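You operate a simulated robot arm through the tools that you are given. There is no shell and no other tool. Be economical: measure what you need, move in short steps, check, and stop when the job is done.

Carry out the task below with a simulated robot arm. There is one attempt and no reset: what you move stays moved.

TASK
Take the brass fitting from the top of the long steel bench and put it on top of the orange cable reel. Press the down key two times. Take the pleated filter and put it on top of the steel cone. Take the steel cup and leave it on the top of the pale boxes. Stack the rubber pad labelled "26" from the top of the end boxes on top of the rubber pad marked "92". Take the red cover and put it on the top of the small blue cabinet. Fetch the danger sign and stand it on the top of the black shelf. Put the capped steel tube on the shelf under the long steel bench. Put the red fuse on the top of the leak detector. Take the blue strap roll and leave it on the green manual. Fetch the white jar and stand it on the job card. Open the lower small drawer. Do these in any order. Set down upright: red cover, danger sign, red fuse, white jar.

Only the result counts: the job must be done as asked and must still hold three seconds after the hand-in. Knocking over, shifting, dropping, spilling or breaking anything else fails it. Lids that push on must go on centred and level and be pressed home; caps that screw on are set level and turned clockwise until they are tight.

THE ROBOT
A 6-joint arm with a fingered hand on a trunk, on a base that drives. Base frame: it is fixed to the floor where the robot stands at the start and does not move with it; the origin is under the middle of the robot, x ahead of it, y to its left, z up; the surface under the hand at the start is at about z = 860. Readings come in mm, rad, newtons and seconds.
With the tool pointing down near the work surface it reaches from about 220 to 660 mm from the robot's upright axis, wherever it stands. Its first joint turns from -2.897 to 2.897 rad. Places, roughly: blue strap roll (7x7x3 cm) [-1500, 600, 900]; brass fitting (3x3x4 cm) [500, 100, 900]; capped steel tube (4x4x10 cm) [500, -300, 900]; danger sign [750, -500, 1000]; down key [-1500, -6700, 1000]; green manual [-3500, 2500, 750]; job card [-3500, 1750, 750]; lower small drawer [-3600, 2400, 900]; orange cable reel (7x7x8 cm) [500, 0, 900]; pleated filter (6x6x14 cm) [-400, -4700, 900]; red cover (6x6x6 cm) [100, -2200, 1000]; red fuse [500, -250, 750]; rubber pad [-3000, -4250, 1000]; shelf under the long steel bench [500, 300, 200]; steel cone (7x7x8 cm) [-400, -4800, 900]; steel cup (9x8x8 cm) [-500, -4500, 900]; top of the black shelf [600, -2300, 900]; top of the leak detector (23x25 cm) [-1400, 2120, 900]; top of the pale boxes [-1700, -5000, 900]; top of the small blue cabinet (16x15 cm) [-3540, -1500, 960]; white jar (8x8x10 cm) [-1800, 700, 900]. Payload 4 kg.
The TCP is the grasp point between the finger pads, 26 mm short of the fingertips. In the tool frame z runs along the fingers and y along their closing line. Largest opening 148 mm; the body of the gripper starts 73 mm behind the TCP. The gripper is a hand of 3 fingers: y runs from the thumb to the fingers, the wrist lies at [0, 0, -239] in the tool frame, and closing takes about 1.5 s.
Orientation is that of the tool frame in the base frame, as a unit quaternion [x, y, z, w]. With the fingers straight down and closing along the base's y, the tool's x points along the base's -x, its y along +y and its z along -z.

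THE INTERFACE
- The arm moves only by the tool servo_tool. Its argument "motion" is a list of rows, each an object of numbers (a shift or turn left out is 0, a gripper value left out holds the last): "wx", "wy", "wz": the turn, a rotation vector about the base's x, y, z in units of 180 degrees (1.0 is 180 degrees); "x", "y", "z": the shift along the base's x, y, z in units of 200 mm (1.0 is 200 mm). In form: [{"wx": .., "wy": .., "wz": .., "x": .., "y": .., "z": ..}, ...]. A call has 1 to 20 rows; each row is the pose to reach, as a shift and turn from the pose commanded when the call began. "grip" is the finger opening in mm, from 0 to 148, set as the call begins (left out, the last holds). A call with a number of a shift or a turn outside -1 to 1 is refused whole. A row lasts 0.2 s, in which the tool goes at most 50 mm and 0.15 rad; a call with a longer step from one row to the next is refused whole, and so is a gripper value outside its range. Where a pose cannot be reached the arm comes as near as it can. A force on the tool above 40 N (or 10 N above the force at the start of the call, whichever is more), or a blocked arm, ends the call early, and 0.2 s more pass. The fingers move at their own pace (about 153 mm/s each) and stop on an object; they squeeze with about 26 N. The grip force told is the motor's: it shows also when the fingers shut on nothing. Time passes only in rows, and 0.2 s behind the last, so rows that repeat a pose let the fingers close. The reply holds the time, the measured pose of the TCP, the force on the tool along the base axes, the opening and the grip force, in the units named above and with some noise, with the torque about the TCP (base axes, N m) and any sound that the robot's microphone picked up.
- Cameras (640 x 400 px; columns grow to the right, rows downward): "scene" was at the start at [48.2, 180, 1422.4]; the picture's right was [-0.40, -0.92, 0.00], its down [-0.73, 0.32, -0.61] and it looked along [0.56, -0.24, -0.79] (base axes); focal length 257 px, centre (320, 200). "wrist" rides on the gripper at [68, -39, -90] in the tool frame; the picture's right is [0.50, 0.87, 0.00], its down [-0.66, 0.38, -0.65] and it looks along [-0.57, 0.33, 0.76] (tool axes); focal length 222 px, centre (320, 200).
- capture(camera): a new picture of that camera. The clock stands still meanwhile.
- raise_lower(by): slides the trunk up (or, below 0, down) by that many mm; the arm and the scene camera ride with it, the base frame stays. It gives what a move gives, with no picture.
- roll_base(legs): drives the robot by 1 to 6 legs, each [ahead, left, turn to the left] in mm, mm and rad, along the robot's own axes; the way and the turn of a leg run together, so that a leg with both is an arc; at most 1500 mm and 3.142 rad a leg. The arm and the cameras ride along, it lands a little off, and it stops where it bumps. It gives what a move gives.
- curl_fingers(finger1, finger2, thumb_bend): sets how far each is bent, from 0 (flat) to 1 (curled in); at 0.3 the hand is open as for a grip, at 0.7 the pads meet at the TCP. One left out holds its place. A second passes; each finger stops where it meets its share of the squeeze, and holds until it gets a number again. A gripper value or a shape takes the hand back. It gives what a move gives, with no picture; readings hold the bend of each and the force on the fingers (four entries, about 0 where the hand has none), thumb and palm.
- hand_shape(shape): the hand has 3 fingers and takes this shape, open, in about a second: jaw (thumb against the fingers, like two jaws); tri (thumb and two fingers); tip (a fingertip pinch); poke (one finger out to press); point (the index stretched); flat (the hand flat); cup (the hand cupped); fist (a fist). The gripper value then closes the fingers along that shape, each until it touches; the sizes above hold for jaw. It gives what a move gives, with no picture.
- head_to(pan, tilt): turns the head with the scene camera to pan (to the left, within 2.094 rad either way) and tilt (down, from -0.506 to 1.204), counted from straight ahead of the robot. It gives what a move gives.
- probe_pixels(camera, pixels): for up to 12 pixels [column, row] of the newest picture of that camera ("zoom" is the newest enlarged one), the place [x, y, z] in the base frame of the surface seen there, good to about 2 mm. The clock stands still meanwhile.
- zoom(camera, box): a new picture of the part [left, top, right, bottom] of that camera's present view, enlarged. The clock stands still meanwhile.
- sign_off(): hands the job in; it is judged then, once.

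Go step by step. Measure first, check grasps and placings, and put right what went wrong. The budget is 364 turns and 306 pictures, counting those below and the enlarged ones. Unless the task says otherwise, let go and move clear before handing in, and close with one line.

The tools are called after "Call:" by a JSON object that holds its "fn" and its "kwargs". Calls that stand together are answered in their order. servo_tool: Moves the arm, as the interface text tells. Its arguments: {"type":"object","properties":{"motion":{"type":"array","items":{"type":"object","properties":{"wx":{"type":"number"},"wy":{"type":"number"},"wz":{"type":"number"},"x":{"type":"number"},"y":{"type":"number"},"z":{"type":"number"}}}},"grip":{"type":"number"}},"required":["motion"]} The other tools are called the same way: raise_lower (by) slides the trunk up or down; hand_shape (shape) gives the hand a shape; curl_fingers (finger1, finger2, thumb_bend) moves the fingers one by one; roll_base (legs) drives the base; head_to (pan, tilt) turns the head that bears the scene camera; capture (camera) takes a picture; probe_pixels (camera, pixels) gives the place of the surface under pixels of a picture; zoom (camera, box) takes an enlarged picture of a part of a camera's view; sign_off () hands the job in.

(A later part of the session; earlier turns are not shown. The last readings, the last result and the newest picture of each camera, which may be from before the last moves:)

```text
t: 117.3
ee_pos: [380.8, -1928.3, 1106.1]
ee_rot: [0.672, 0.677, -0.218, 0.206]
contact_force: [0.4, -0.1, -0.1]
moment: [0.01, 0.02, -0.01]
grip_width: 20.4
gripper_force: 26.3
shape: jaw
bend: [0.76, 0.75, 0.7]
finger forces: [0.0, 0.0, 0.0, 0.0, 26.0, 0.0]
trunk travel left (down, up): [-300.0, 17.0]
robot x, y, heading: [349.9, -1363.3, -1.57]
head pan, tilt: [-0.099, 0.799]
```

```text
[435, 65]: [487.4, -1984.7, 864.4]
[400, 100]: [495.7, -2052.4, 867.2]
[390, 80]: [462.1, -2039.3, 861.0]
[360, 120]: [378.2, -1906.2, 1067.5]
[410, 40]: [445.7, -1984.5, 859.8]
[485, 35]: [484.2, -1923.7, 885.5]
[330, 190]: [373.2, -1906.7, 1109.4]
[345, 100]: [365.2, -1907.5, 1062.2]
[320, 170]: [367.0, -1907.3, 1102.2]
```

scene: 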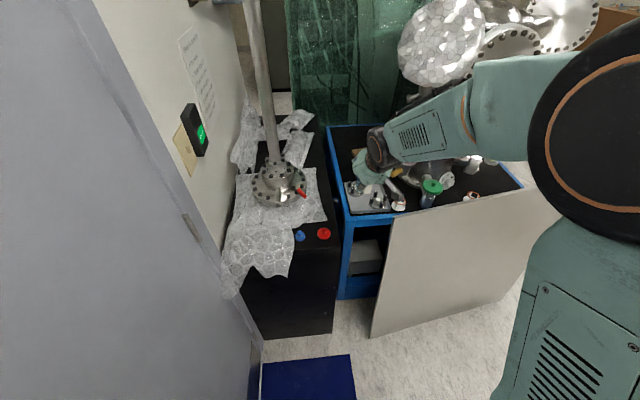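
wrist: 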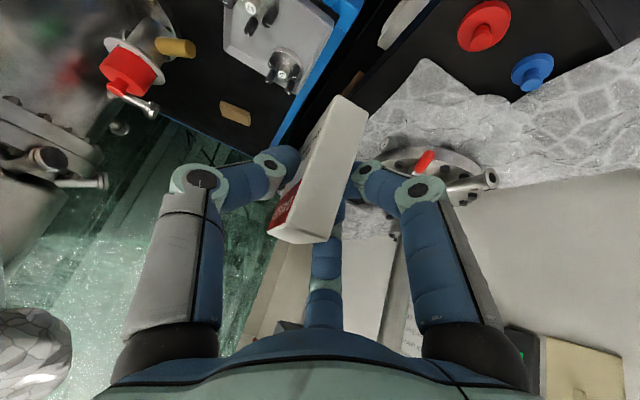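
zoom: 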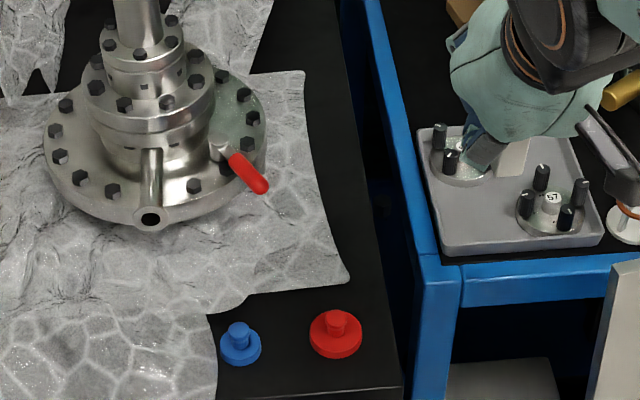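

I'll determine the sign's yaw in hand by probing its near face.

Call:
{"fn": "zoom", "kwargs": {"camera": "wrist", "box": [250, 80, 380, 260]}}

Call:
{"fn": "probe_pixels", "kwargs": {"camera": "wrist", "pixels": [[322, 150], [335, 150], [350, 150], [306, 190], [320, 190], [335, 190], [308, 172], [287, 210], [296, 185], [280, 225]]}}

```text
2.22 times, centred on (315, 170) of wrist
```

zoom: 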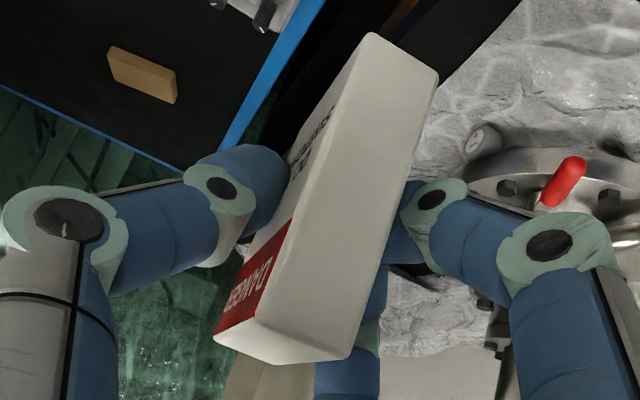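

```text
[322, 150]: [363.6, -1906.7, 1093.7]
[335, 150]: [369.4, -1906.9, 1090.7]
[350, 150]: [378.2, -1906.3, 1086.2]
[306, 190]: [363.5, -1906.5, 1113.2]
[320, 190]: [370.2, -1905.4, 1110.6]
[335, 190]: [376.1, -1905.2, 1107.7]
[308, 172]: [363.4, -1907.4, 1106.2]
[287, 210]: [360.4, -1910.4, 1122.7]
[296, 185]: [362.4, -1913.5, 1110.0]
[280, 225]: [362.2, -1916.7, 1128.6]
```

The sign is axis-aligned in hand, centred at (371,-1931). I'll advance the base 60 mm and place it centred at about (459,-2060).

Call:
{"fn": "roll_base", "kwargs": {"legs": [[60, 0, 0]]}}

Call:
{"fn": "servo_tool", "kwargs": {"motion": [{"x": 0.15, "y": -0.1}, {"x": 0.3, "y": -0.2}, {"x": 0.44, "y": -0.34}, {"x": 0.44, "y": -0.34, "z": -0.25}, {"x": 0.44, "y": -0.34, "z": -0.5}, {"x": 0.44, "y": -0.34, "z": -0.7}, {"x": 0.44, "y": -0.34, "z": -0.8}, {"x": 0.44, "y": -0.34, "z": -0.8}]}}

Call:
{"fn": "capture", "kwargs": {"camera": "wrist"}}

Call:
{"fn": "zoom", "kwargs": {"camera": "scene", "box": [260, 130, 400, 250]}}

```text
t: 118.2
ee_pos: [380.0, -1990.2, 1105.3]
ee_rot: [0.672, 0.677, -0.219, 0.206]
contact_force: [0.2, -0.6, 0.2]
moment: [-0.01, 0.03, 0.01]
grip_width: 20.4
gripper_force: 25.8
shape: jaw
bend: [0.76, 0.75, 0.7]
finger forces: [0.1, 0.1, 0.0, 0.1, 25.9, 0.0]
trunk travel left (down, up): [-300.0, 17.0]
robot x, y, heading: [349.5, -1421.6, -1.568]
head pan, tilt: [-0.099, 0.799]
```

```text
t: 120.0
ee_pos: [470.7, -2057.6, 945.4]
ee_rot: [0.671, 0.678, -0.219, 0.206]
contact_force: [-0.6, 0.8, 0.0]
moment: [0.02, -0.01, -0.01]
grip_width: 20.1
gripper_force: 26.1
shape: jaw
bend: [0.76, 0.75, 0.7]
finger forces: [0.0, 0.0, 0.0, 0.1, 25.7, 0.0]
trunk travel left (down, up): [-300.0, 17.0]
robot x, y, heading: [349.4, -1423.7, -1.566]
head pan, tilt: [-0.099, 0.799]
```

```text
245 pictures are left
```

wrist: 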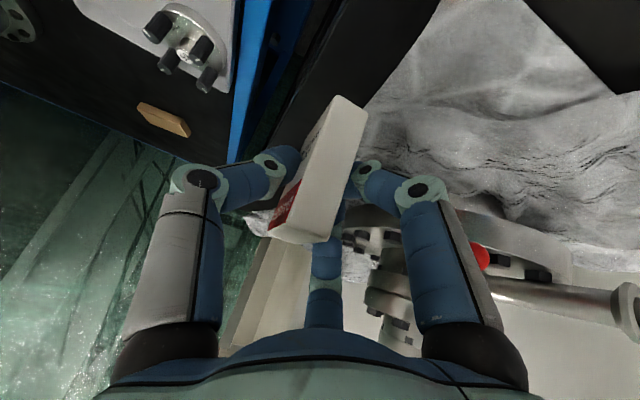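

```text
3.33 times, centred on (330, 190) of scene
```

zoom: 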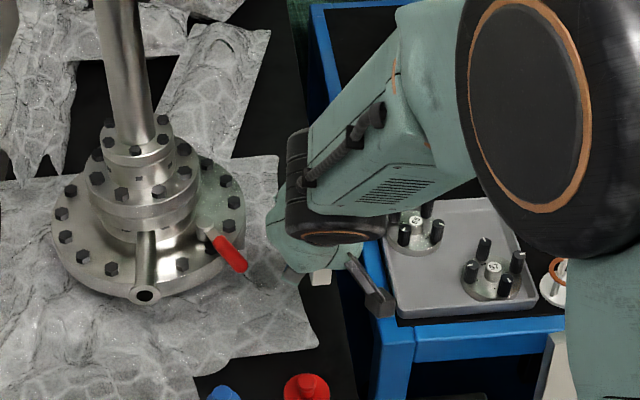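

Call:
{"fn": "probe_pixels", "kwargs": {"camera": "wrist", "pixels": [[336, 105], [360, 115], [324, 150], [350, 150], [380, 80], [395, 60], [330, 60], [300, 105]]}}

```text
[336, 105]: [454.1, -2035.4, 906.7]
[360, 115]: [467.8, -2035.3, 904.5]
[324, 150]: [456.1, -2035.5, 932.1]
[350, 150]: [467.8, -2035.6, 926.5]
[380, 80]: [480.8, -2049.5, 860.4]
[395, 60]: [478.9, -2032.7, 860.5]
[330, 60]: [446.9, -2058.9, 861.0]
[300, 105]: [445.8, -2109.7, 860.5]
```

Sign is over x 453–469, clear black surface from 440 to 481. Lowering.

Call:
{"fn": "servo_tool", "kwargs": {"motion": [{"z": -0.08}, {"z": -0.14}, {"z": -0.17}, {"z": -0.18}, {"z": -0.18}]}}

Call:
{"fn": "servo_tool", "kwargs": {"motion": [{"z": -0.005}, {"z": -0.01}, {"z": -0.01}]}}

```text
t: 121.2
ee_pos: [468.6, -2057.4, 908.4]
ee_rot: [0.672, 0.677, -0.218, 0.206]
contact_force: [0.1, -0.1, -0.1]
moment: [0.02, -0.01, -0.02]
grip_width: 20.5
gripper_force: 26.1
shape: jaw
bend: [0.76, 0.75, 0.7]
finger forces: [0.0, 0.0, 0.1, 0.0, 25.7, 0.1]
trunk travel left (down, up): [-300.0, 17.0]
robot x, y, heading: [352.5, -1423.3, -1.569]
head pan, tilt: [-0.099, 0.799]
```

```text
t: 122.0
ee_pos: [468.8, -2056.5, 908.3]
ee_rot: [0.672, 0.678, -0.217, 0.207]
contact_force: [0.0, -0.1, -0.7]
moment: [-0.01, -0.01, 0.0]
grip_width: 20.4
gripper_force: 25.9
shape: jaw
bend: [0.76, 0.75, 0.7]
finger forces: [0.0, 0.1, 0.1, 0.1, 25.7, 0.0]
trunk travel left (down, up): [-300.0, 17.0]
robot x, y, heading: [348.2, -1422.5, -1.569]
head pan, tilt: [-0.099, 0.799]
```

Call:
{"fn": "servo_tool", "kwargs": {"motion": [{"z": -0.007}, {"z": -0.014}, {"z": -0.014}]}}

Call:
{"fn": "capture", "kwargs": {"camera": "wrist"}}

```text
t: 122.8
ee_pos: [469.4, -2058.7, 906.1]
ee_rot: [0.671, 0.677, -0.219, 0.207]
contact_force: [-0.4, -1.1, 4.8]
moment: [-0.04, 0.07, 0.04]
grip_width: 20.4
gripper_force: 25.7
shape: jaw
bend: [0.76, 0.75, 0.7]
finger forces: [0.0, 0.0, 0.1, 0.0, 26.2, 0.0]
trunk travel left (down, up): [-300.0, 17.0]
robot x, y, heading: [349.6, -1419.9, -1.567]
head pan, tilt: [-0.099, 0.799]
```

```text
243 pictures are left
```

wrist: 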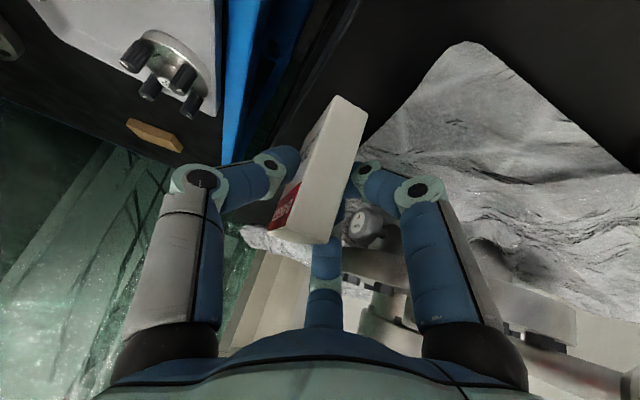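

Contact. Open slightly and check the sign stays upright.

Call:
{"fn": "servo_tool", "kwargs": {"motion": [{}, {}, {}, {}], "grip": 44}}

Call:
{"fn": "capture", "kwargs": {"camera": "wrist"}}

```text
t: 123.8
ee_pos: [468.9, -2057.2, 904.1]
ee_rot: [0.671, 0.678, -0.218, 0.206]
contact_force: [-0.8, -0.8, 0.4]
moment: [0.02, 0.0, 0.02]
grip_width: 43.6
gripper_force: 0.1
shape: jaw
bend: [0.77, 0.77, 0.7]
finger forces: [0.0, 0.1, 0.1, 0.0, 0.0, 0.1]
trunk travel left (down, up): [-300.0, 17.0]
robot x, y, heading: [348.0, -1423.4, -1.57]
head pan, tilt: [-0.099, 0.799]
```

```text
242 pictures are left
```

wrist: 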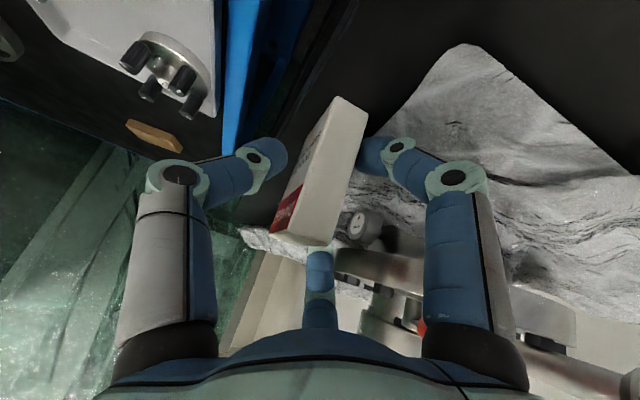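

Sign stands free; shift 5 mm toward +x to centre the gap and rise vertically.

Call:
{"fn": "servo_tool", "kwargs": {"motion": [{"x": 0.025}, {"x": 0.025, "z": 0.1}, {"x": 0.025, "z": 0.25}, {"x": 0.025, "z": 0.45}, {"x": 0.025, "z": 0.7}, {"x": 0.025, "z": 0.95}, {"x": 0.025, "z": 0.95}]}}

Call:
{"fn": "zoom", "kwargs": {"camera": "scene", "box": [260, 130, 400, 250]}}

Call:
{"fn": "capture", "kwargs": {"camera": "wrist"}}

```text
t: 125.5
ee_pos: [471.3, -2059.6, 1096.8]
ee_rot: [0.671, 0.678, -0.218, 0.206]
contact_force: [-0.3, 0.2, -0.4]
moment: [-0.01, -0.01, -0.02]
grip_width: 43.9
gripper_force: 0.1
shape: jaw
bend: [0.77, 0.77, 0.7]
finger forces: [0.0, 0.0, 0.0, 0.0, 0.0, 0.0]
trunk travel left (down, up): [-300.0, 17.0]
robot x, y, heading: [350.3, -1425.6, -1.57]
head pan, tilt: [-0.099, 0.799]
```

```text
3.33 times, centred on (330, 190) of scene
```

zoom: 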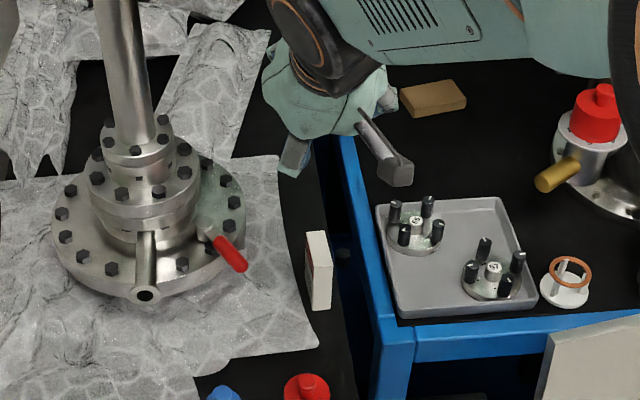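

```text
240 pictures are left
```

wrist: 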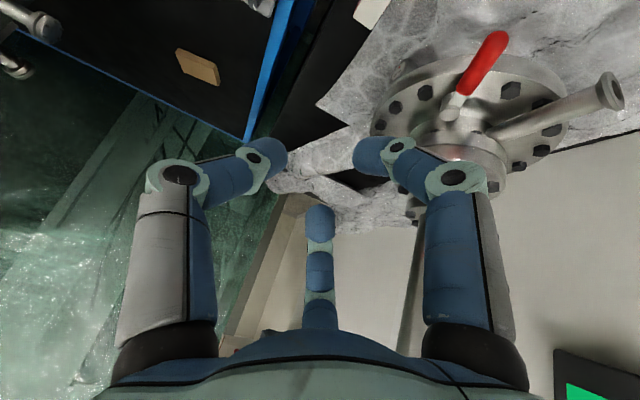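

Sign stands on the shelf. Next the red cover: untilt the hand and drive toward it for a closer look.

Call:
{"fn": "servo_tool", "kwargs": {"motion": [{"y": 0.1, "z": 0.1, "wx": 0.04}, {"y": 0.2, "z": 0.2, "wx": 0.08}, {"y": 0.3, "z": 0.3, "wx": 0.12}, {"y": 0.4, "z": 0.3, "wx": 0.16}, {"y": 0.4, "z": 0.3, "wx": 0.196}, {"y": 0.4, "z": 0.3, "wx": 0.196}], "grip": 100}}

Call:
{"fn": "roll_base", "kwargs": {"legs": [[0, -220, 0]]}}

Call:
{"fn": "head_to", "kwargs": {"pan": 0.15, "tilt": 0.6}}

Call:
{"fn": "capture", "kwargs": {"camera": "scene"}}

Call:
{"fn": "capture", "kwargs": {"camera": "wrist"}}

```text
t: 126.8
ee_pos: [473.9, -1977.3, 1157.7]
ee_rot: [0.703, 0.712, -0.003, -0.008]
contact_force: [-0.7, 0.2, -0.2]
moment: [-0.03, -0.04, 0.01]
grip_width: 99.5
gripper_force: 0.0
shape: jaw
bend: [0.29, 0.29, 0.72]
finger forces: [0.1, 0.0, 0.1, 0.0, 0.1, 0.0]
trunk travel left (down, up): [-300.0, 17.0]
robot x, y, heading: [349.4, -1421.1, -1.572]
head pan, tilt: [-0.099, 0.799]
```

```text
t: 129.4
ee_pos: [254.9, -1976.8, 1157.4]
ee_rot: [0.702, 0.712, -0.003, -0.006]
contact_force: [-0.6, 0.2, 0.9]
moment: [0.01, -0.02, -0.01]
grip_width: 99.9
gripper_force: 0.0
shape: jaw
bend: [0.29, 0.29, 0.72]
finger forces: [0.0, 0.1, 0.1, 0.0, 0.0, 0.0]
trunk travel left (down, up): [-300.0, 17.0]
robot x, y, heading: [131.1, -1424.4, -1.567]
head pan, tilt: [-0.099, 0.799]
```

```text
t: 130.2
ee_pos: [256.4, -1978.1, 1156.5]
ee_rot: [0.702, 0.712, -0.003, -0.007]
contact_force: [-0.3, -0.4, 0.6]
moment: [-0.02, 0.03, -0.01]
grip_width: 99.6
gripper_force: 0.0
shape: jaw
bend: [0.29, 0.29, 0.72]
finger forces: [0.1, 0.0, 0.0, 0.1, 0.0, 0.0]
trunk travel left (down, up): [-300.0, 17.0]
robot x, y, heading: [130.6, -1423.1, -1.57]
head pan, tilt: [0.15, 0.6]
```

```text
239 pictures are left
```

scene: 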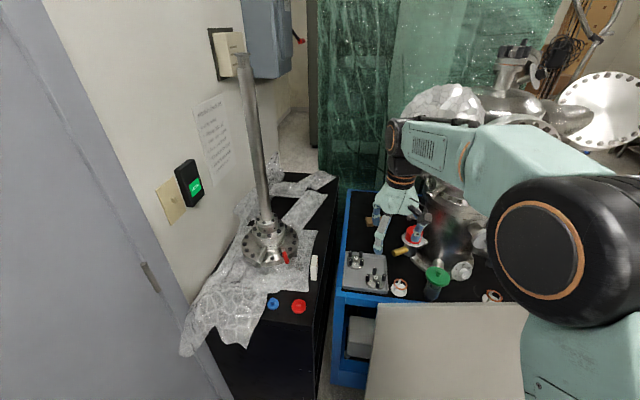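

```text
238 pictures are left
```

wrist: 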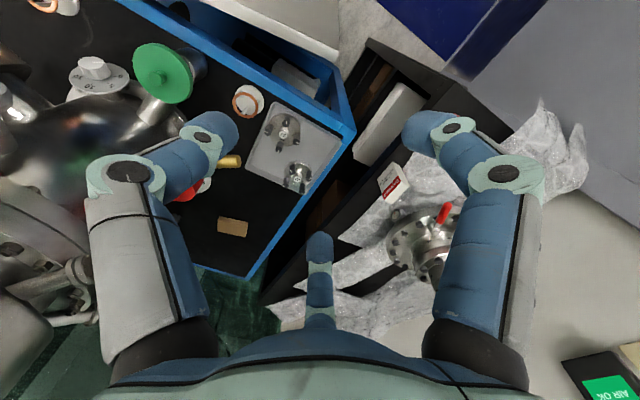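

Call:
{"fn": "probe_pixels", "kwargs": {"camera": "scene", "pixels": [[440, 105], [410, 105], [455, 200], [413, 236], [420, 225], [438, 275], [465, 270], [448, 190], [428, 215]]}}

Call:
{"fn": "zoom", "kwargs": {"camera": "scene", "box": [360, 160, 500, 300]}}

```text
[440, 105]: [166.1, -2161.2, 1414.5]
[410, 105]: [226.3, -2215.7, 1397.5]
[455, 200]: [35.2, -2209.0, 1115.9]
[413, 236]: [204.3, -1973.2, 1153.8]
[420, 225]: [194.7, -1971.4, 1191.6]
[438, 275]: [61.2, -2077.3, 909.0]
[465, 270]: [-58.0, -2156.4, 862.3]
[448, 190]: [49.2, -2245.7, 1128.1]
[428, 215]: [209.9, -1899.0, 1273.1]
```

```text
2.86 times, centred on (430, 230) of scene
```

zoom: 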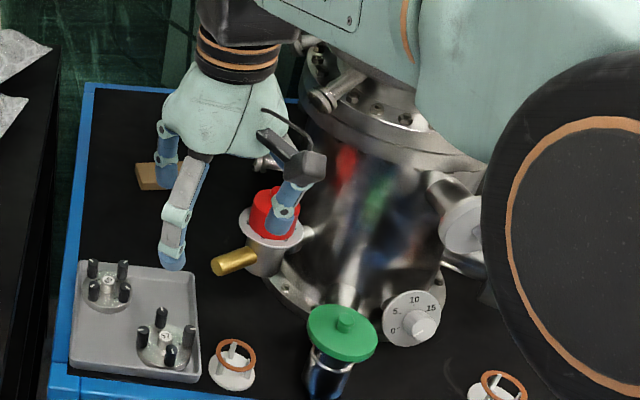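

Call:
{"fn": "probe_pixels", "kwargs": {"camera": "zoom", "pixels": [[258, 205], [272, 230], [262, 225], [247, 225], [300, 235], [325, 200], [330, 235], [318, 150], [262, 260], [320, 95], [270, 162], [290, 282]]}}

Call:
{"fn": "servo_tool", "kwargs": {"motion": [{"x": 0.25}, {"x": 0.5}, {"x": 0.75}, {"x": 0.75}]}}

Call:
{"fn": "zoom", "kwargs": {"camera": "scene", "box": [380, 180, 480, 280]}}

```text
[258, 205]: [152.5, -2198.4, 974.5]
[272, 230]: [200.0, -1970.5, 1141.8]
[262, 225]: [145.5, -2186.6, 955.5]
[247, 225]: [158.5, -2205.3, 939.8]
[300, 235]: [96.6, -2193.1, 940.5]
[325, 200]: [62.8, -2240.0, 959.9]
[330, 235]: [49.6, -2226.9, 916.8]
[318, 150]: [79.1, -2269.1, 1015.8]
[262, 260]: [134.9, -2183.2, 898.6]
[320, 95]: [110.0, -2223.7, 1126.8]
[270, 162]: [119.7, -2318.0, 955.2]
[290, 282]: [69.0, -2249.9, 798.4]
```

```text
t: 131.2
ee_pos: [404.5, -1975.4, 1158.2]
ee_rot: [0.703, 0.712, -0.003, -0.007]
contact_force: [-0.3, -0.6, 0.3]
moment: [0.03, 0.03, -0.01]
grip_width: 99.7
gripper_force: 0.1
shape: jaw
bend: [0.29, 0.29, 0.72]
finger forces: [0.1, 0.1, 0.0, 0.0, 0.0, 0.1]
trunk travel left (down, up): [-300.0, 17.0]
robot x, y, heading: [131.7, -1424.2, -1.572]
head pan, tilt: [0.15, 0.6]
```

```text
4.00 times, centred on (430, 230) of scene
```

zoom: 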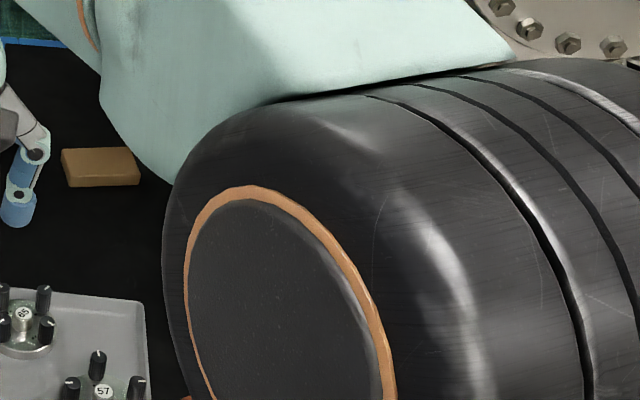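

The arm blocks the view; I'll swing the hand to the right side, clear of the vessel, and re-image.

Call:
{"fn": "servo_tool", "kwargs": {"motion": [{"y": 0.2}, {"y": 0.4}, {"y": 0.5, "x": -0.2}, {"y": 0.5, "x": -0.4}, {"y": 0.5, "x": -0.6}, {"y": 0.5, "x": -0.8}, {"y": 0.5, "x": -1.0}]}}

Call:
{"fn": "servo_tool", "kwargs": {"motion": [{"x": -0.2}, {"x": -0.4}, {"x": -0.6}, {"x": -0.8}, {"x": -1.0}, {"x": -1.0}]}}

Call:
{"fn": "capture", "kwargs": {"camera": "scene"}}

Call:
{"fn": "zoom", "kwargs": {"camera": "scene", "box": [370, 170, 490, 270]}}

```text
t: 132.8
ee_pos: [205.6, -1880.7, 1156.2]
ee_rot: [0.703, 0.711, -0.003, -0.007]
contact_force: [-0.3, 0.7, -0.2]
moment: [0.03, 0.0, -0.01]
grip_width: 100.0
gripper_force: 0.1
shape: jaw
bend: [0.29, 0.29, 0.72]
finger forces: [0.1, 0.1, 0.0, 0.1, 0.1, 0.0]
trunk travel left (down, up): [-300.0, 17.0]
robot x, y, heading: [133.3, -1423.0, -1.57]
head pan, tilt: [0.15, 0.6]
```

```text
t: 134.2
ee_pos: [2.7, -1875.2, 1154.7]
ee_rot: [0.702, 0.712, -0.003, -0.008]
contact_force: [-0.2, 0.3, -0.5]
moment: [0.01, 0.0, 0.03]
grip_width: 99.5
gripper_force: 0.2
shape: jaw
bend: [0.29, 0.29, 0.72]
finger forces: [0.0, 0.1, 0.1, 0.0, 0.0, 0.0]
trunk travel left (down, up): [-300.0, 17.0]
robot x, y, heading: [127.3, -1425.9, -1.567]
head pan, tilt: [0.15, 0.6]
```

```text
235 pictures are left
```

scene: 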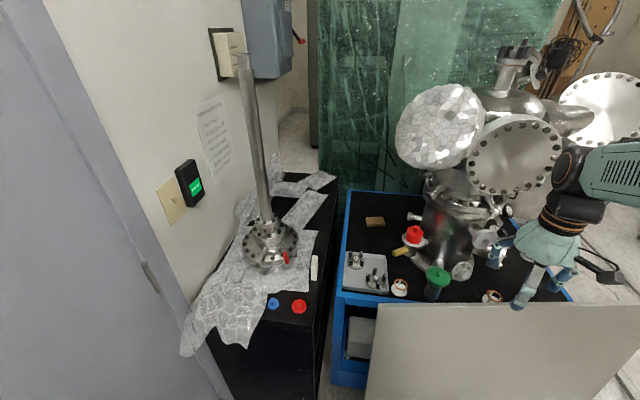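

```text
4.00 times, centred on (430, 220) of scene
```

zoom: 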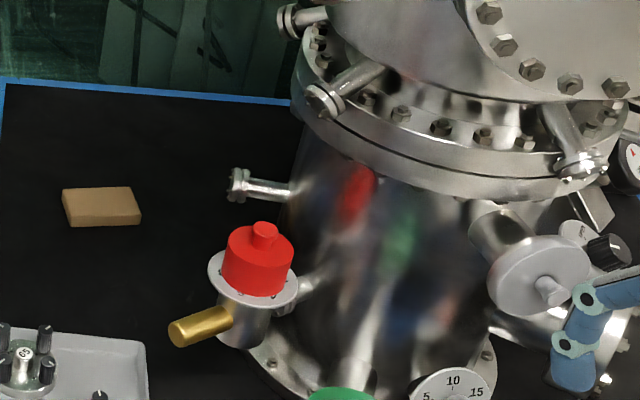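

Call:
{"fn": "probe_pixels", "kwargs": {"camera": "zoom", "pixels": [[264, 227], [266, 242], [230, 250], [292, 252], [255, 280], [255, 255], [215, 268], [294, 290], [250, 305], [325, 100], [300, 220], [340, 240]]}}

Call:
{"fn": "probe_pixels", "kwargs": {"camera": "scene", "pixels": [[440, 125], [400, 130], [440, 165], [475, 120], [490, 185], [520, 155], [440, 88]]}}

```text
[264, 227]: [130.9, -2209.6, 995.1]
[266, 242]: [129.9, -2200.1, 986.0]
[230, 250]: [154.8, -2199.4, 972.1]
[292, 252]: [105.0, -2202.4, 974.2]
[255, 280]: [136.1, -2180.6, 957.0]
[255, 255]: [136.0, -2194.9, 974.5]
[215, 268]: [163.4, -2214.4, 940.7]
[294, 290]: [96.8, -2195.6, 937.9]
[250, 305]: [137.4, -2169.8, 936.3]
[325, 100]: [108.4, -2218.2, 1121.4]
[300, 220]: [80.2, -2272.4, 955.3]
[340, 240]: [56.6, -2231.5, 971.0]
```

```text
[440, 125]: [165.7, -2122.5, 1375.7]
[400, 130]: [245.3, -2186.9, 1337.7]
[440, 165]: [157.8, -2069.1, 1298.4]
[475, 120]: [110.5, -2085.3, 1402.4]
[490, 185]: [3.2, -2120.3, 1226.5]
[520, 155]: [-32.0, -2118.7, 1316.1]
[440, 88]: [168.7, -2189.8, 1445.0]
```

Cover body: centre ≈(130,-2207), radius 26, z 941–975, knob to 995. A foil-wrapped disc overhangs (lowest edge z≈1298 at y −2069), so I'll lower the trunk, tilt 27° and approach horizontally.

Call:
{"fn": "servo_tool", "kwargs": {"motion": [{"z": 0.2}, {"z": 0.3}, {"z": 0.3}], "grip": 90}}

Call:
{"fn": "raise_lower", "kwargs": {"by": -200}}

Call:
{"fn": "servo_tool", "kwargs": {"motion": [{"x": 0.1, "wx": -0.04}, {"x": 0.25, "wx": -0.08}, {"x": 0.4, "wx": -0.12}, {"x": 0.55, "wx": -0.15}, {"x": 0.63, "wx": -0.15, "z": -0.03}, {"x": 0.63, "wx": -0.15, "z": -0.06}, {"x": 0.63, "wx": -0.15, "z": -0.06}]}}

Call:
{"fn": "roll_base", "kwargs": {"legs": [[130, 0, 0]]}}

Call:
{"fn": "capture", "kwargs": {"camera": "wrist"}}

Call:
{"fn": "capture", "kwargs": {"camera": "scene"}}

```text
t: 135.0
ee_pos: [5.0, -1877.8, 1215.9]
ee_rot: [0.702, 0.712, -0.002, -0.008]
contact_force: [0.7, 0.0, 0.9]
moment: [0.01, -0.01, 0.01]
grip_width: 90.5
gripper_force: 0.0
shape: jaw
bend: [0.32, 0.32, 0.7]
finger forces: [0.1, 0.1, 0.0, 0.0, 0.0, 0.0]
trunk travel left (down, up): [-300.0, 17.0]
robot x, y, heading: [128.1, -1424.4, -1.564]
head pan, tilt: [0.15, 0.6]
```

```text
t: 137.1
ee_pos: [6.4, -1877.4, 1017.2]
ee_rot: [0.703, 0.712, -0.003, -0.007]
contact_force: [0.5, 0.1, 0.3]
moment: [-0.01, 0.02, 0.02]
grip_width: 90.5
gripper_force: 0.0
shape: jaw
bend: [0.32, 0.32, 0.7]
finger forces: [0.1, 0.0, 0.1, 0.0, 0.0, 0.1]
trunk travel left (down, up): [-100.0, 217.0]
robot x, y, heading: [131.5, -1425.5, -1.572]
head pan, tilt: [0.15, 0.6]
```

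```text
t: 138.7
ee_pos: [131.9, -1879.2, 1005.6]
ee_rot: [0.685, 0.691, -0.169, 0.157]
contact_force: [0.0, -0.5, -0.4]
moment: [0.01, -0.01, 0.02]
grip_width: 90.5
gripper_force: 0.0
shape: jaw
bend: [0.32, 0.32, 0.7]
finger forces: [0.1, 0.1, 0.0, 0.1, 0.1, 0.0]
trunk travel left (down, up): [-100.0, 217.0]
robot x, y, heading: [132.5, -1423.8, -1.567]
head pan, tilt: [0.15, 0.6]
```

```text
t: 140.0
ee_pos: [132.2, -2011.6, 1004.7]
ee_rot: [0.685, 0.691, -0.169, 0.158]
contact_force: [0.8, -1.1, -1.0]
moment: [0.05, 0.01, 0.01]
grip_width: 90.7
gripper_force: 0.1
shape: jaw
bend: [0.32, 0.32, 0.7]
finger forces: [0.0, 0.0, 0.1, 0.0, 0.1, 0.0]
trunk travel left (down, up): [-100.0, 217.0]
robot x, y, heading: [128.5, -1556.5, -1.568]
head pan, tilt: [0.15, 0.6]
```

```text
233 pictures are left
```

wrist: 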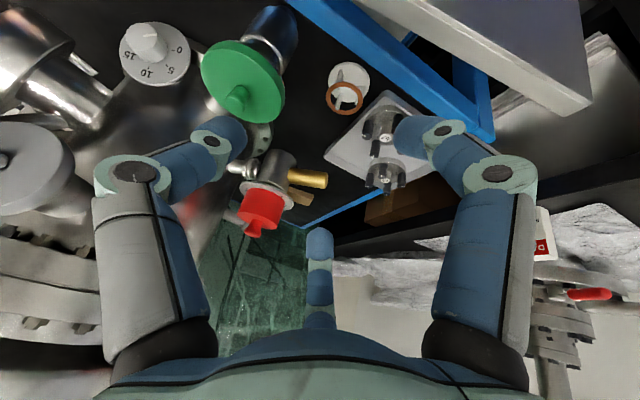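

```text
232 pictures are left
```

scene: 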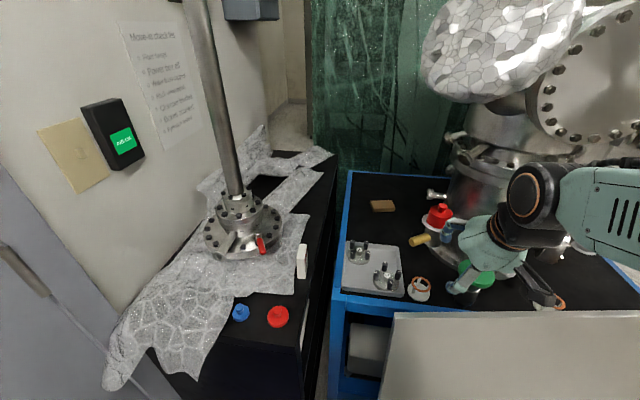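

Clear so far. Advance horizontally toward the cover.

Call:
{"fn": "servo_tool", "kwargs": {"motion": [{"y": -0.2}, {"y": -0.4}, {"y": -0.6}, {"y": -0.75}, {"y": -0.75}]}}

Call:
{"fn": "capture", "kwargs": {"camera": "wrist"}}

Call:
{"fn": "zoom", "kwargs": {"camera": "scene", "box": [380, 100, 580, 300]}}

```text
t: 141.2
ee_pos: [132.6, -2163.8, 1005.3]
ee_rot: [0.685, 0.691, -0.169, 0.157]
contact_force: [-0.2, 0.5, 0.3]
moment: [0.01, 0.02, -0.02]
grip_width: 90.6
gripper_force: 0.2
shape: jaw
bend: [0.32, 0.32, 0.7]
finger forces: [0.0, 0.0, 0.1, 0.0, 0.0, 0.0]
trunk travel left (down, up): [-100.0, 217.0]
robot x, y, heading: [131.3, -1557.7, -1.569]
head pan, tilt: [0.15, 0.6]
```

```text
231 pictures are left
```

wrist: 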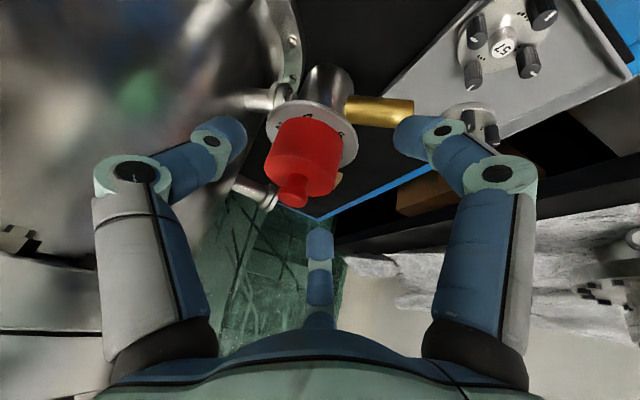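

```text
2.00 times, centred on (480, 200) of scene
```

zoom: 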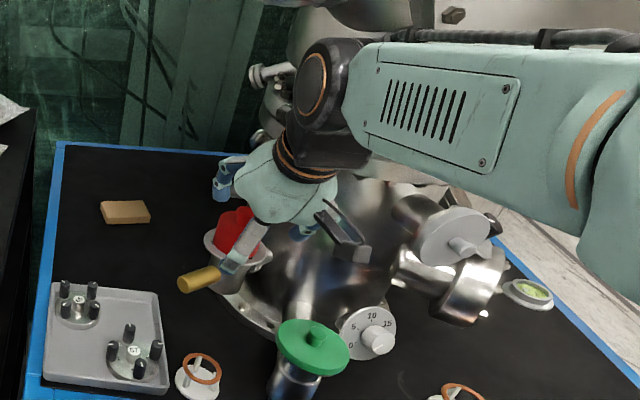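

Call:
{"fn": "probe_pixels", "kwargs": {"camera": "wrist", "pixels": [[291, 202], [275, 145], [338, 150], [307, 130], [300, 176]]}}

```text
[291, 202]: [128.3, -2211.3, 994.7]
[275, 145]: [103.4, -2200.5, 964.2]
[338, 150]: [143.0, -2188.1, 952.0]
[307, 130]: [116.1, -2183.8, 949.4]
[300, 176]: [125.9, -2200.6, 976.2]
```

Centre (128,-2208). Advance 44 mm, then down 28 mm.

Call:
{"fn": "servo_tool", "kwargs": {"motion": [{"x": -0.02, "y": -0.12}, {"x": -0.02, "y": -0.22}, {"x": -0.02, "y": -0.22, "z": -0.07}, {"x": -0.02, "y": -0.22, "z": -0.14}, {"x": -0.02, "y": -0.22, "z": -0.14}]}}

Call:
{"fn": "capture", "kwargs": {"camera": "wrist"}}

Call:
{"fn": "zoom", "kwargs": {"camera": "scene", "box": [400, 170, 500, 270]}}

```text
t: 142.4
ee_pos: [128.6, -2204.1, 978.7]
ee_rot: [0.685, 0.691, -0.17, 0.157]
contact_force: [-0.3, 0.8, 0.6]
moment: [0.05, -0.04, 0.01]
grip_width: 90.4
gripper_force: 0.1
shape: jaw
bend: [0.32, 0.32, 0.7]
finger forces: [0.9, 0.0, 0.1, 0.0, 0.0, 0.0]
trunk travel left (down, up): [-100.0, 217.0]
robot x, y, heading: [132.4, -1555.8, -1.57]
head pan, tilt: [0.15, 0.6]
```

```text
229 pictures are left
```

wrist: 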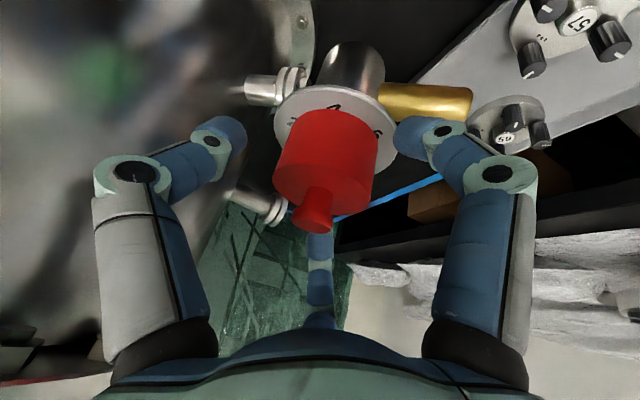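

```text
4.00 times, centred on (450, 220) of scene
```

zoom: 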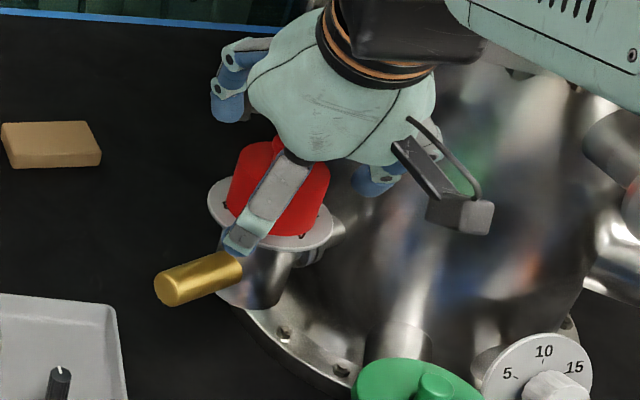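

Finger 1 lightly touches (brass stub/flange). Raise 5 mm, then close.

Call:
{"fn": "servo_tool", "kwargs": {"motion": [{"z": 0.03}, {"z": 0.03}]}}

Call:
{"fn": "servo_tool", "kwargs": {"motion": [{}, {}, {}, {}, {}, {}, {}, {}], "grip": 0}}

Call:
{"fn": "capture", "kwargs": {"camera": "wrist"}}

Call:
{"fn": "zoom", "kwargs": {"camera": "scene", "box": [400, 170, 500, 270]}}

```text
t: 143.0
ee_pos: [128.9, -2205.2, 982.5]
ee_rot: [0.685, 0.691, -0.17, 0.156]
contact_force: [-0.3, -0.8, 0.4]
moment: [-0.02, 0.01, 0.01]
grip_width: 90.4
gripper_force: 0.0
shape: jaw
bend: [0.32, 0.32, 0.7]
finger forces: [0.0, 0.0, 0.0, 0.1, 0.0, 0.0]
trunk travel left (down, up): [-100.0, 217.0]
robot x, y, heading: [131.3, -1558.3, -1.572]
head pan, tilt: [0.15, 0.6]
```

```text
t: 144.8
ee_pos: [129.0, -2204.8, 984.2]
ee_rot: [0.684, 0.691, -0.17, 0.157]
contact_force: [2.3, -0.4, 10.8]
moment: [-0.29, -0.25, 0.09]
grip_width: 47.5
gripper_force: 25.7
shape: jaw
bend: [0.77, 0.78, 0.7]
finger forces: [22.1, 29.6, 0.0, 0.0, 23.1, 0.0]
trunk travel left (down, up): [-100.0, 217.0]
robot x, y, heading: [128.9, -1559.4, -1.569]
head pan, tilt: [0.15, 0.6]
```

```text
227 pictures are left
```

wrist: 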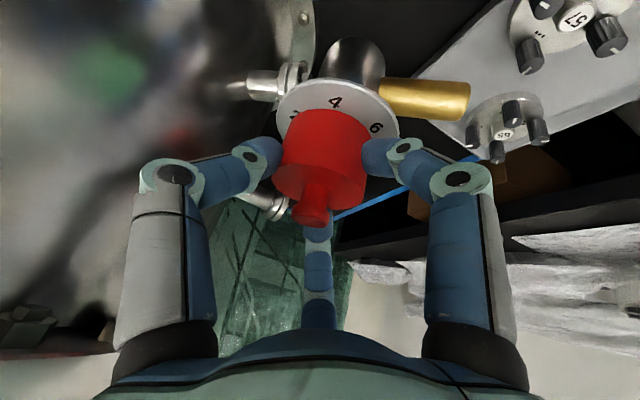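

```text
4.00 times, centred on (450, 220) of scene
```

zoom: 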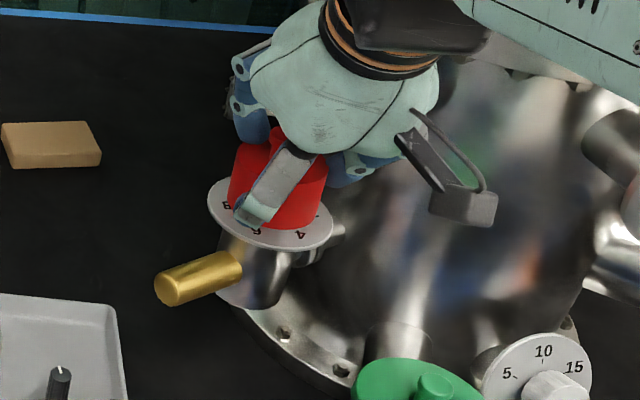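

Gripped (47.5 mm). Lift gently straight up.

Call:
{"fn": "servo_tool", "kwargs": {"motion": [{"z": 0.02}, {"z": 0.05}, {"z": 0.08}, {"z": 0.11}, {"z": 0.11}]}}

Call:
{"fn": "capture", "kwargs": {"camera": "wrist"}}

```text
t: 146.0
ee_pos: [128.5, -2205.7, 1004.0]
ee_rot: [0.684, 0.692, -0.169, 0.157]
contact_force: [0.6, 1.2, -1.5]
moment: [0.06, -0.04, -0.04]
grip_width: 46.8
gripper_force: 26.0
shape: jaw
bend: [0.77, 0.77, 0.69]
finger forces: [24.0, 26.5, 0.0, 0.0, 23.3, 0.0]
trunk travel left (down, up): [-100.0, 217.0]
robot x, y, heading: [133.2, -1555.6, -1.572]
head pan, tilt: [0.15, 0.6]
```

```text
225 pictures are left
```

wrist: 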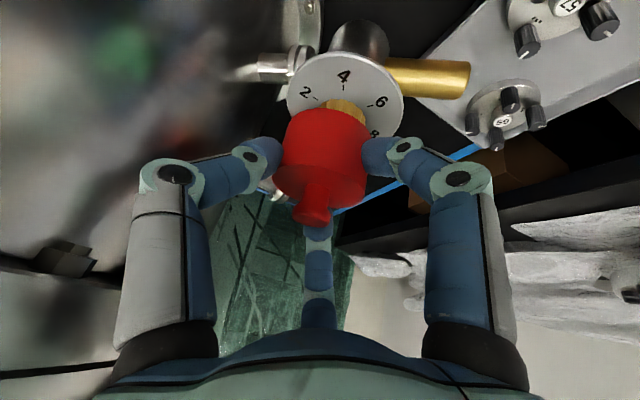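

The cover came off its brass post. Lift 22 mm more and check clearance.

Call:
{"fn": "servo_tool", "kwargs": {"motion": [{"z": 0.06}, {"z": 0.12}, {"z": 0.12}]}}

Call:
{"fn": "capture", "kwargs": {"camera": "wrist"}}

```text
t: 146.8
ee_pos: [126.7, -2202.7, 1019.2]
ee_rot: [0.687, 0.692, -0.162, 0.15]
contact_force: [-0.6, 0.0, -0.7]
moment: [0.02, -0.02, -0.01]
grip_width: 46.6
gripper_force: 25.7
shape: jaw
bend: [0.77, 0.77, 0.69]
finger forces: [23.2, 26.3, 0.0, 0.0, 23.6, 0.0]
trunk travel left (down, up): [-100.0, 217.0]
robot x, y, heading: [129.9, -1555.7, -1.567]
head pan, tilt: [0.15, 0.6]
```

```text
224 pictures are left
```

wrist: 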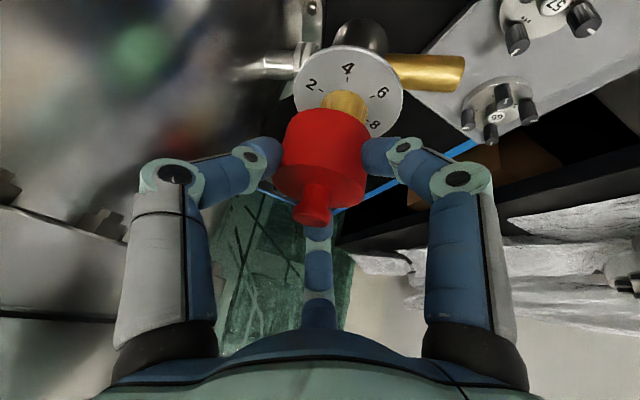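

The pose deviated slightly; check for contact above.

Call:
{"fn": "capture", "kwargs": {"camera": "scene"}}

Call:
{"fn": "probe_pixels", "kwargs": {"camera": "wrist", "pixels": [[345, 98], [330, 100], [290, 130], [325, 118], [313, 220]]}}

```text
223 pictures are left
```

scene: 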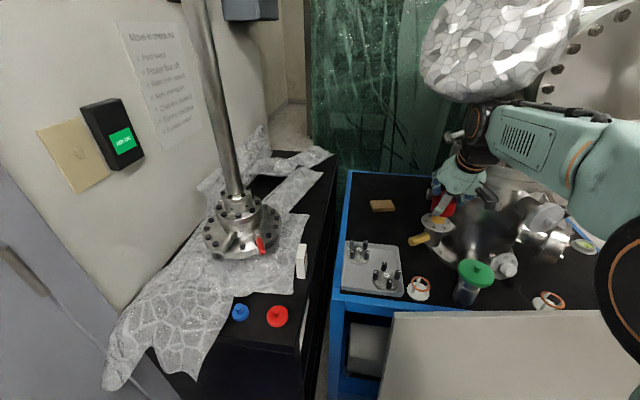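

```text
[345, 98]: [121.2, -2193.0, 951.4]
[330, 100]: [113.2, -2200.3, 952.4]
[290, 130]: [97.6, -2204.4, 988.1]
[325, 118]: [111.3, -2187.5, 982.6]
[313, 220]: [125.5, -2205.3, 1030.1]
```

Call:
{"fn": "zoom", "kwargs": {"camera": "scene", "box": [410, 90, 510, 250]}}

Call:
{"fn": "zoom", "kwargs": {"camera": "scene", "box": [415, 170, 475, 250]}}

```text
2.50 times, centred on (460, 170) of scene
```

zoom: 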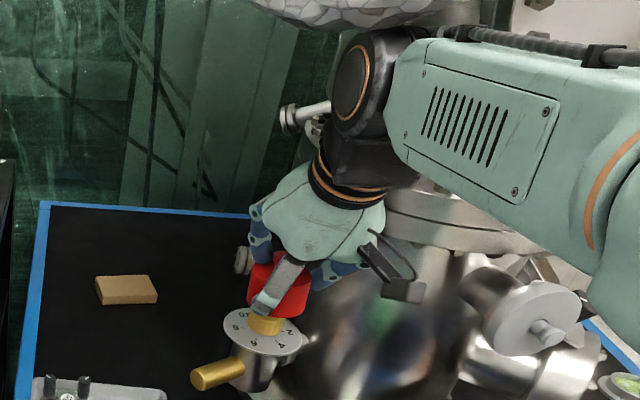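

```text
5.00 times, centred on (445, 210) of scene
```

zoom: 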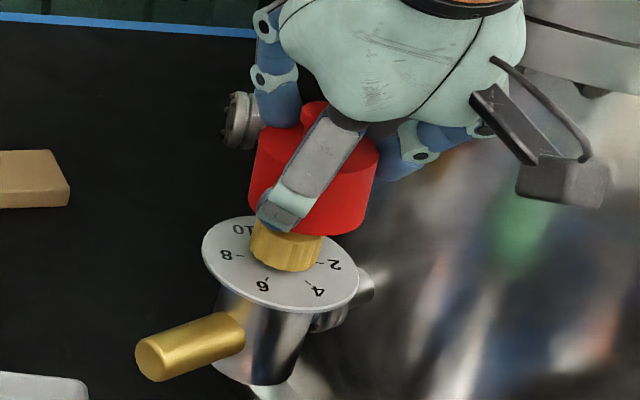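

Post may still be inside. I'll raise 20 mm while tilting the hand 13° more (wrist gets lower and clear of the foil disc).

Call:
{"fn": "servo_tool", "kwargs": {"motion": [{"wx": -0.02, "z": 0.025}, {"wx": -0.04, "z": 0.05}, {"wx": -0.06, "z": 0.08}, {"wx": -0.07, "z": 0.11}, {"wx": -0.07, "z": 0.13}, {"wx": -0.07, "z": 0.13}]}}

Call:
{"fn": "capture", "kwargs": {"camera": "wrist"}}

Call:
{"fn": "zoom", "kwargs": {"camera": "scene", "box": [410, 90, 510, 250]}}

```text
t: 148.2
ee_pos: [128.6, -2205.9, 1055.0]
ee_rot: [0.664, 0.668, -0.244, 0.231]
contact_force: [1.6, -0.6, -0.2]
moment: [-0.01, 0.0, 0.01]
grip_width: 46.7
gripper_force: 25.5
shape: jaw
bend: [0.77, 0.77, 0.69]
finger forces: [23.0, 26.1, 0.1, 0.0, 23.1, 0.0]
trunk travel left (down, up): [-100.0, 217.0]
robot x, y, heading: [127.5, -1555.3, -1.565]
head pan, tilt: [0.15, 0.6]
```

```text
220 pictures are left
```

wrist: 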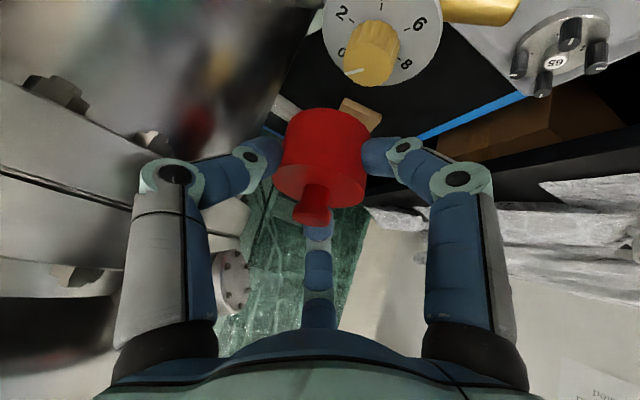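

```text
2.50 times, centred on (460, 170) of scene
```

zoom: 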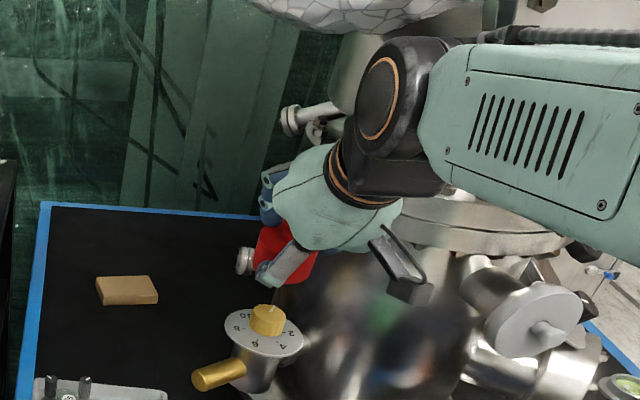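

Cover is free, dial untouched. Retract, back away, turn toward the far bench and drive.

Call:
{"fn": "servo_tool", "kwargs": {"motion": [{"y": 0.2}, {"y": 0.4}, {"y": 0.6}, {"y": 0.8}, {"y": 0.8, "wx": 0.03}, {"y": 0.8, "wx": 0.07}, {"y": 0.8, "wx": 0.07}]}}

Call:
{"fn": "roll_base", "kwargs": {"legs": [[-450, 0, 0], [0, 0, -1.57], [1400, 0, 0], [1200, 0, 0]]}}

Call:
{"fn": "head_to", "kwargs": {"pan": 0.1, "tilt": 0.45}}

Call:
{"fn": "capture", "kwargs": {"camera": "scene"}}

```text
t: 149.8
ee_pos: [129.4, -2046.6, 1055.3]
ee_rot: [0.686, 0.69, -0.169, 0.157]
contact_force: [0.3, -0.8, -1.0]
moment: [0.03, -0.01, 0.01]
grip_width: 46.4
gripper_force: 25.5
shape: jaw
bend: [0.77, 0.77, 0.69]
finger forces: [22.4, 25.9, 0.0, 0.0, 22.7, 0.0]
trunk travel left (down, up): [-100.0, 217.0]
robot x, y, heading: [132.6, -1561.5, -1.569]
head pan, tilt: [0.15, 0.6]
```

```text
t: 168.7
ee_pos: [-2999.6, -1243.6, 1054.6]
ee_rot: [0.973, 0.012, -0.231, -0.007]
contact_force: [0.5, 1.3, -0.1]
moment: [0.02, 0.02, 0.0]
grip_width: 46.7
gripper_force: 25.7
shape: jaw
bend: [0.77, 0.77, 0.69]
finger forces: [22.4, 26.0, 0.1, 0.0, 22.8, 0.0]
trunk travel left (down, up): [-100.0, 217.0]
robot x, y, heading: [-2508.4, -1237.6, -3.121]
head pan, tilt: [0.15, 0.6]
```

```text
t: 169.4
ee_pos: [-3000.2, -1243.7, 1055.9]
ee_rot: [0.973, 0.011, -0.23, -0.007]
contact_force: [0.1, 0.0, -0.8]
moment: [-0.02, 0.01, 0.0]
grip_width: 46.4
gripper_force: 26.1
shape: jaw
bend: [0.77, 0.77, 0.69]
finger forces: [22.4, 26.0, 0.0, 0.0, 22.8, 0.1]
trunk travel left (down, up): [-100.0, 217.0]
robot x, y, heading: [-2510.2, -1237.4, -3.123]
head pan, tilt: [0.099, 0.45]
```

```text
218 pictures are left
```

scene: 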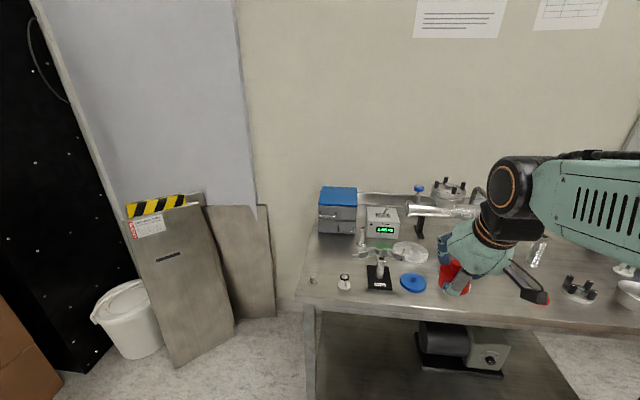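

The blue cabinet is at (338,205). Measure its top and surroundings.

Call:
{"fn": "probe_pixels", "kwargs": {"camera": "scene", "pixels": [[322, 190], [355, 191], [320, 204], [356, 206], [338, 197], [338, 220], [383, 213], [375, 255], [310, 290], [340, 260], [405, 250], [335, 292]]}}

Call:
{"fn": "zoom", "kwargs": {"camera": "scene", "box": [290, 160, 450, 300]}}

```text
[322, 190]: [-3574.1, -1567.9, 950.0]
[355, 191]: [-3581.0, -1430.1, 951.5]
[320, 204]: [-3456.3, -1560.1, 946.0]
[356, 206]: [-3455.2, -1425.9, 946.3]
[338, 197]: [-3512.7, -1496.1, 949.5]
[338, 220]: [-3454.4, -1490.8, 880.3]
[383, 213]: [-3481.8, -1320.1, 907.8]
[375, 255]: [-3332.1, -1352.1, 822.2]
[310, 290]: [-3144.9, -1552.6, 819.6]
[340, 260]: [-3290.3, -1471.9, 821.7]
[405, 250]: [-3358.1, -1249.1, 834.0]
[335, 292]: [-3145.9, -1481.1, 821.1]
```

```text
2.86 times, centred on (370, 230) of scene
```

zoom: 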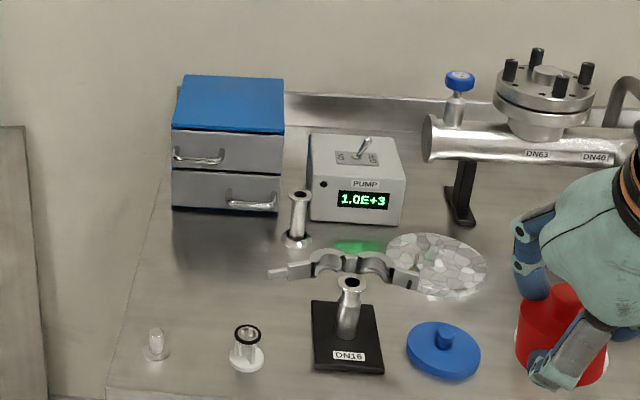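

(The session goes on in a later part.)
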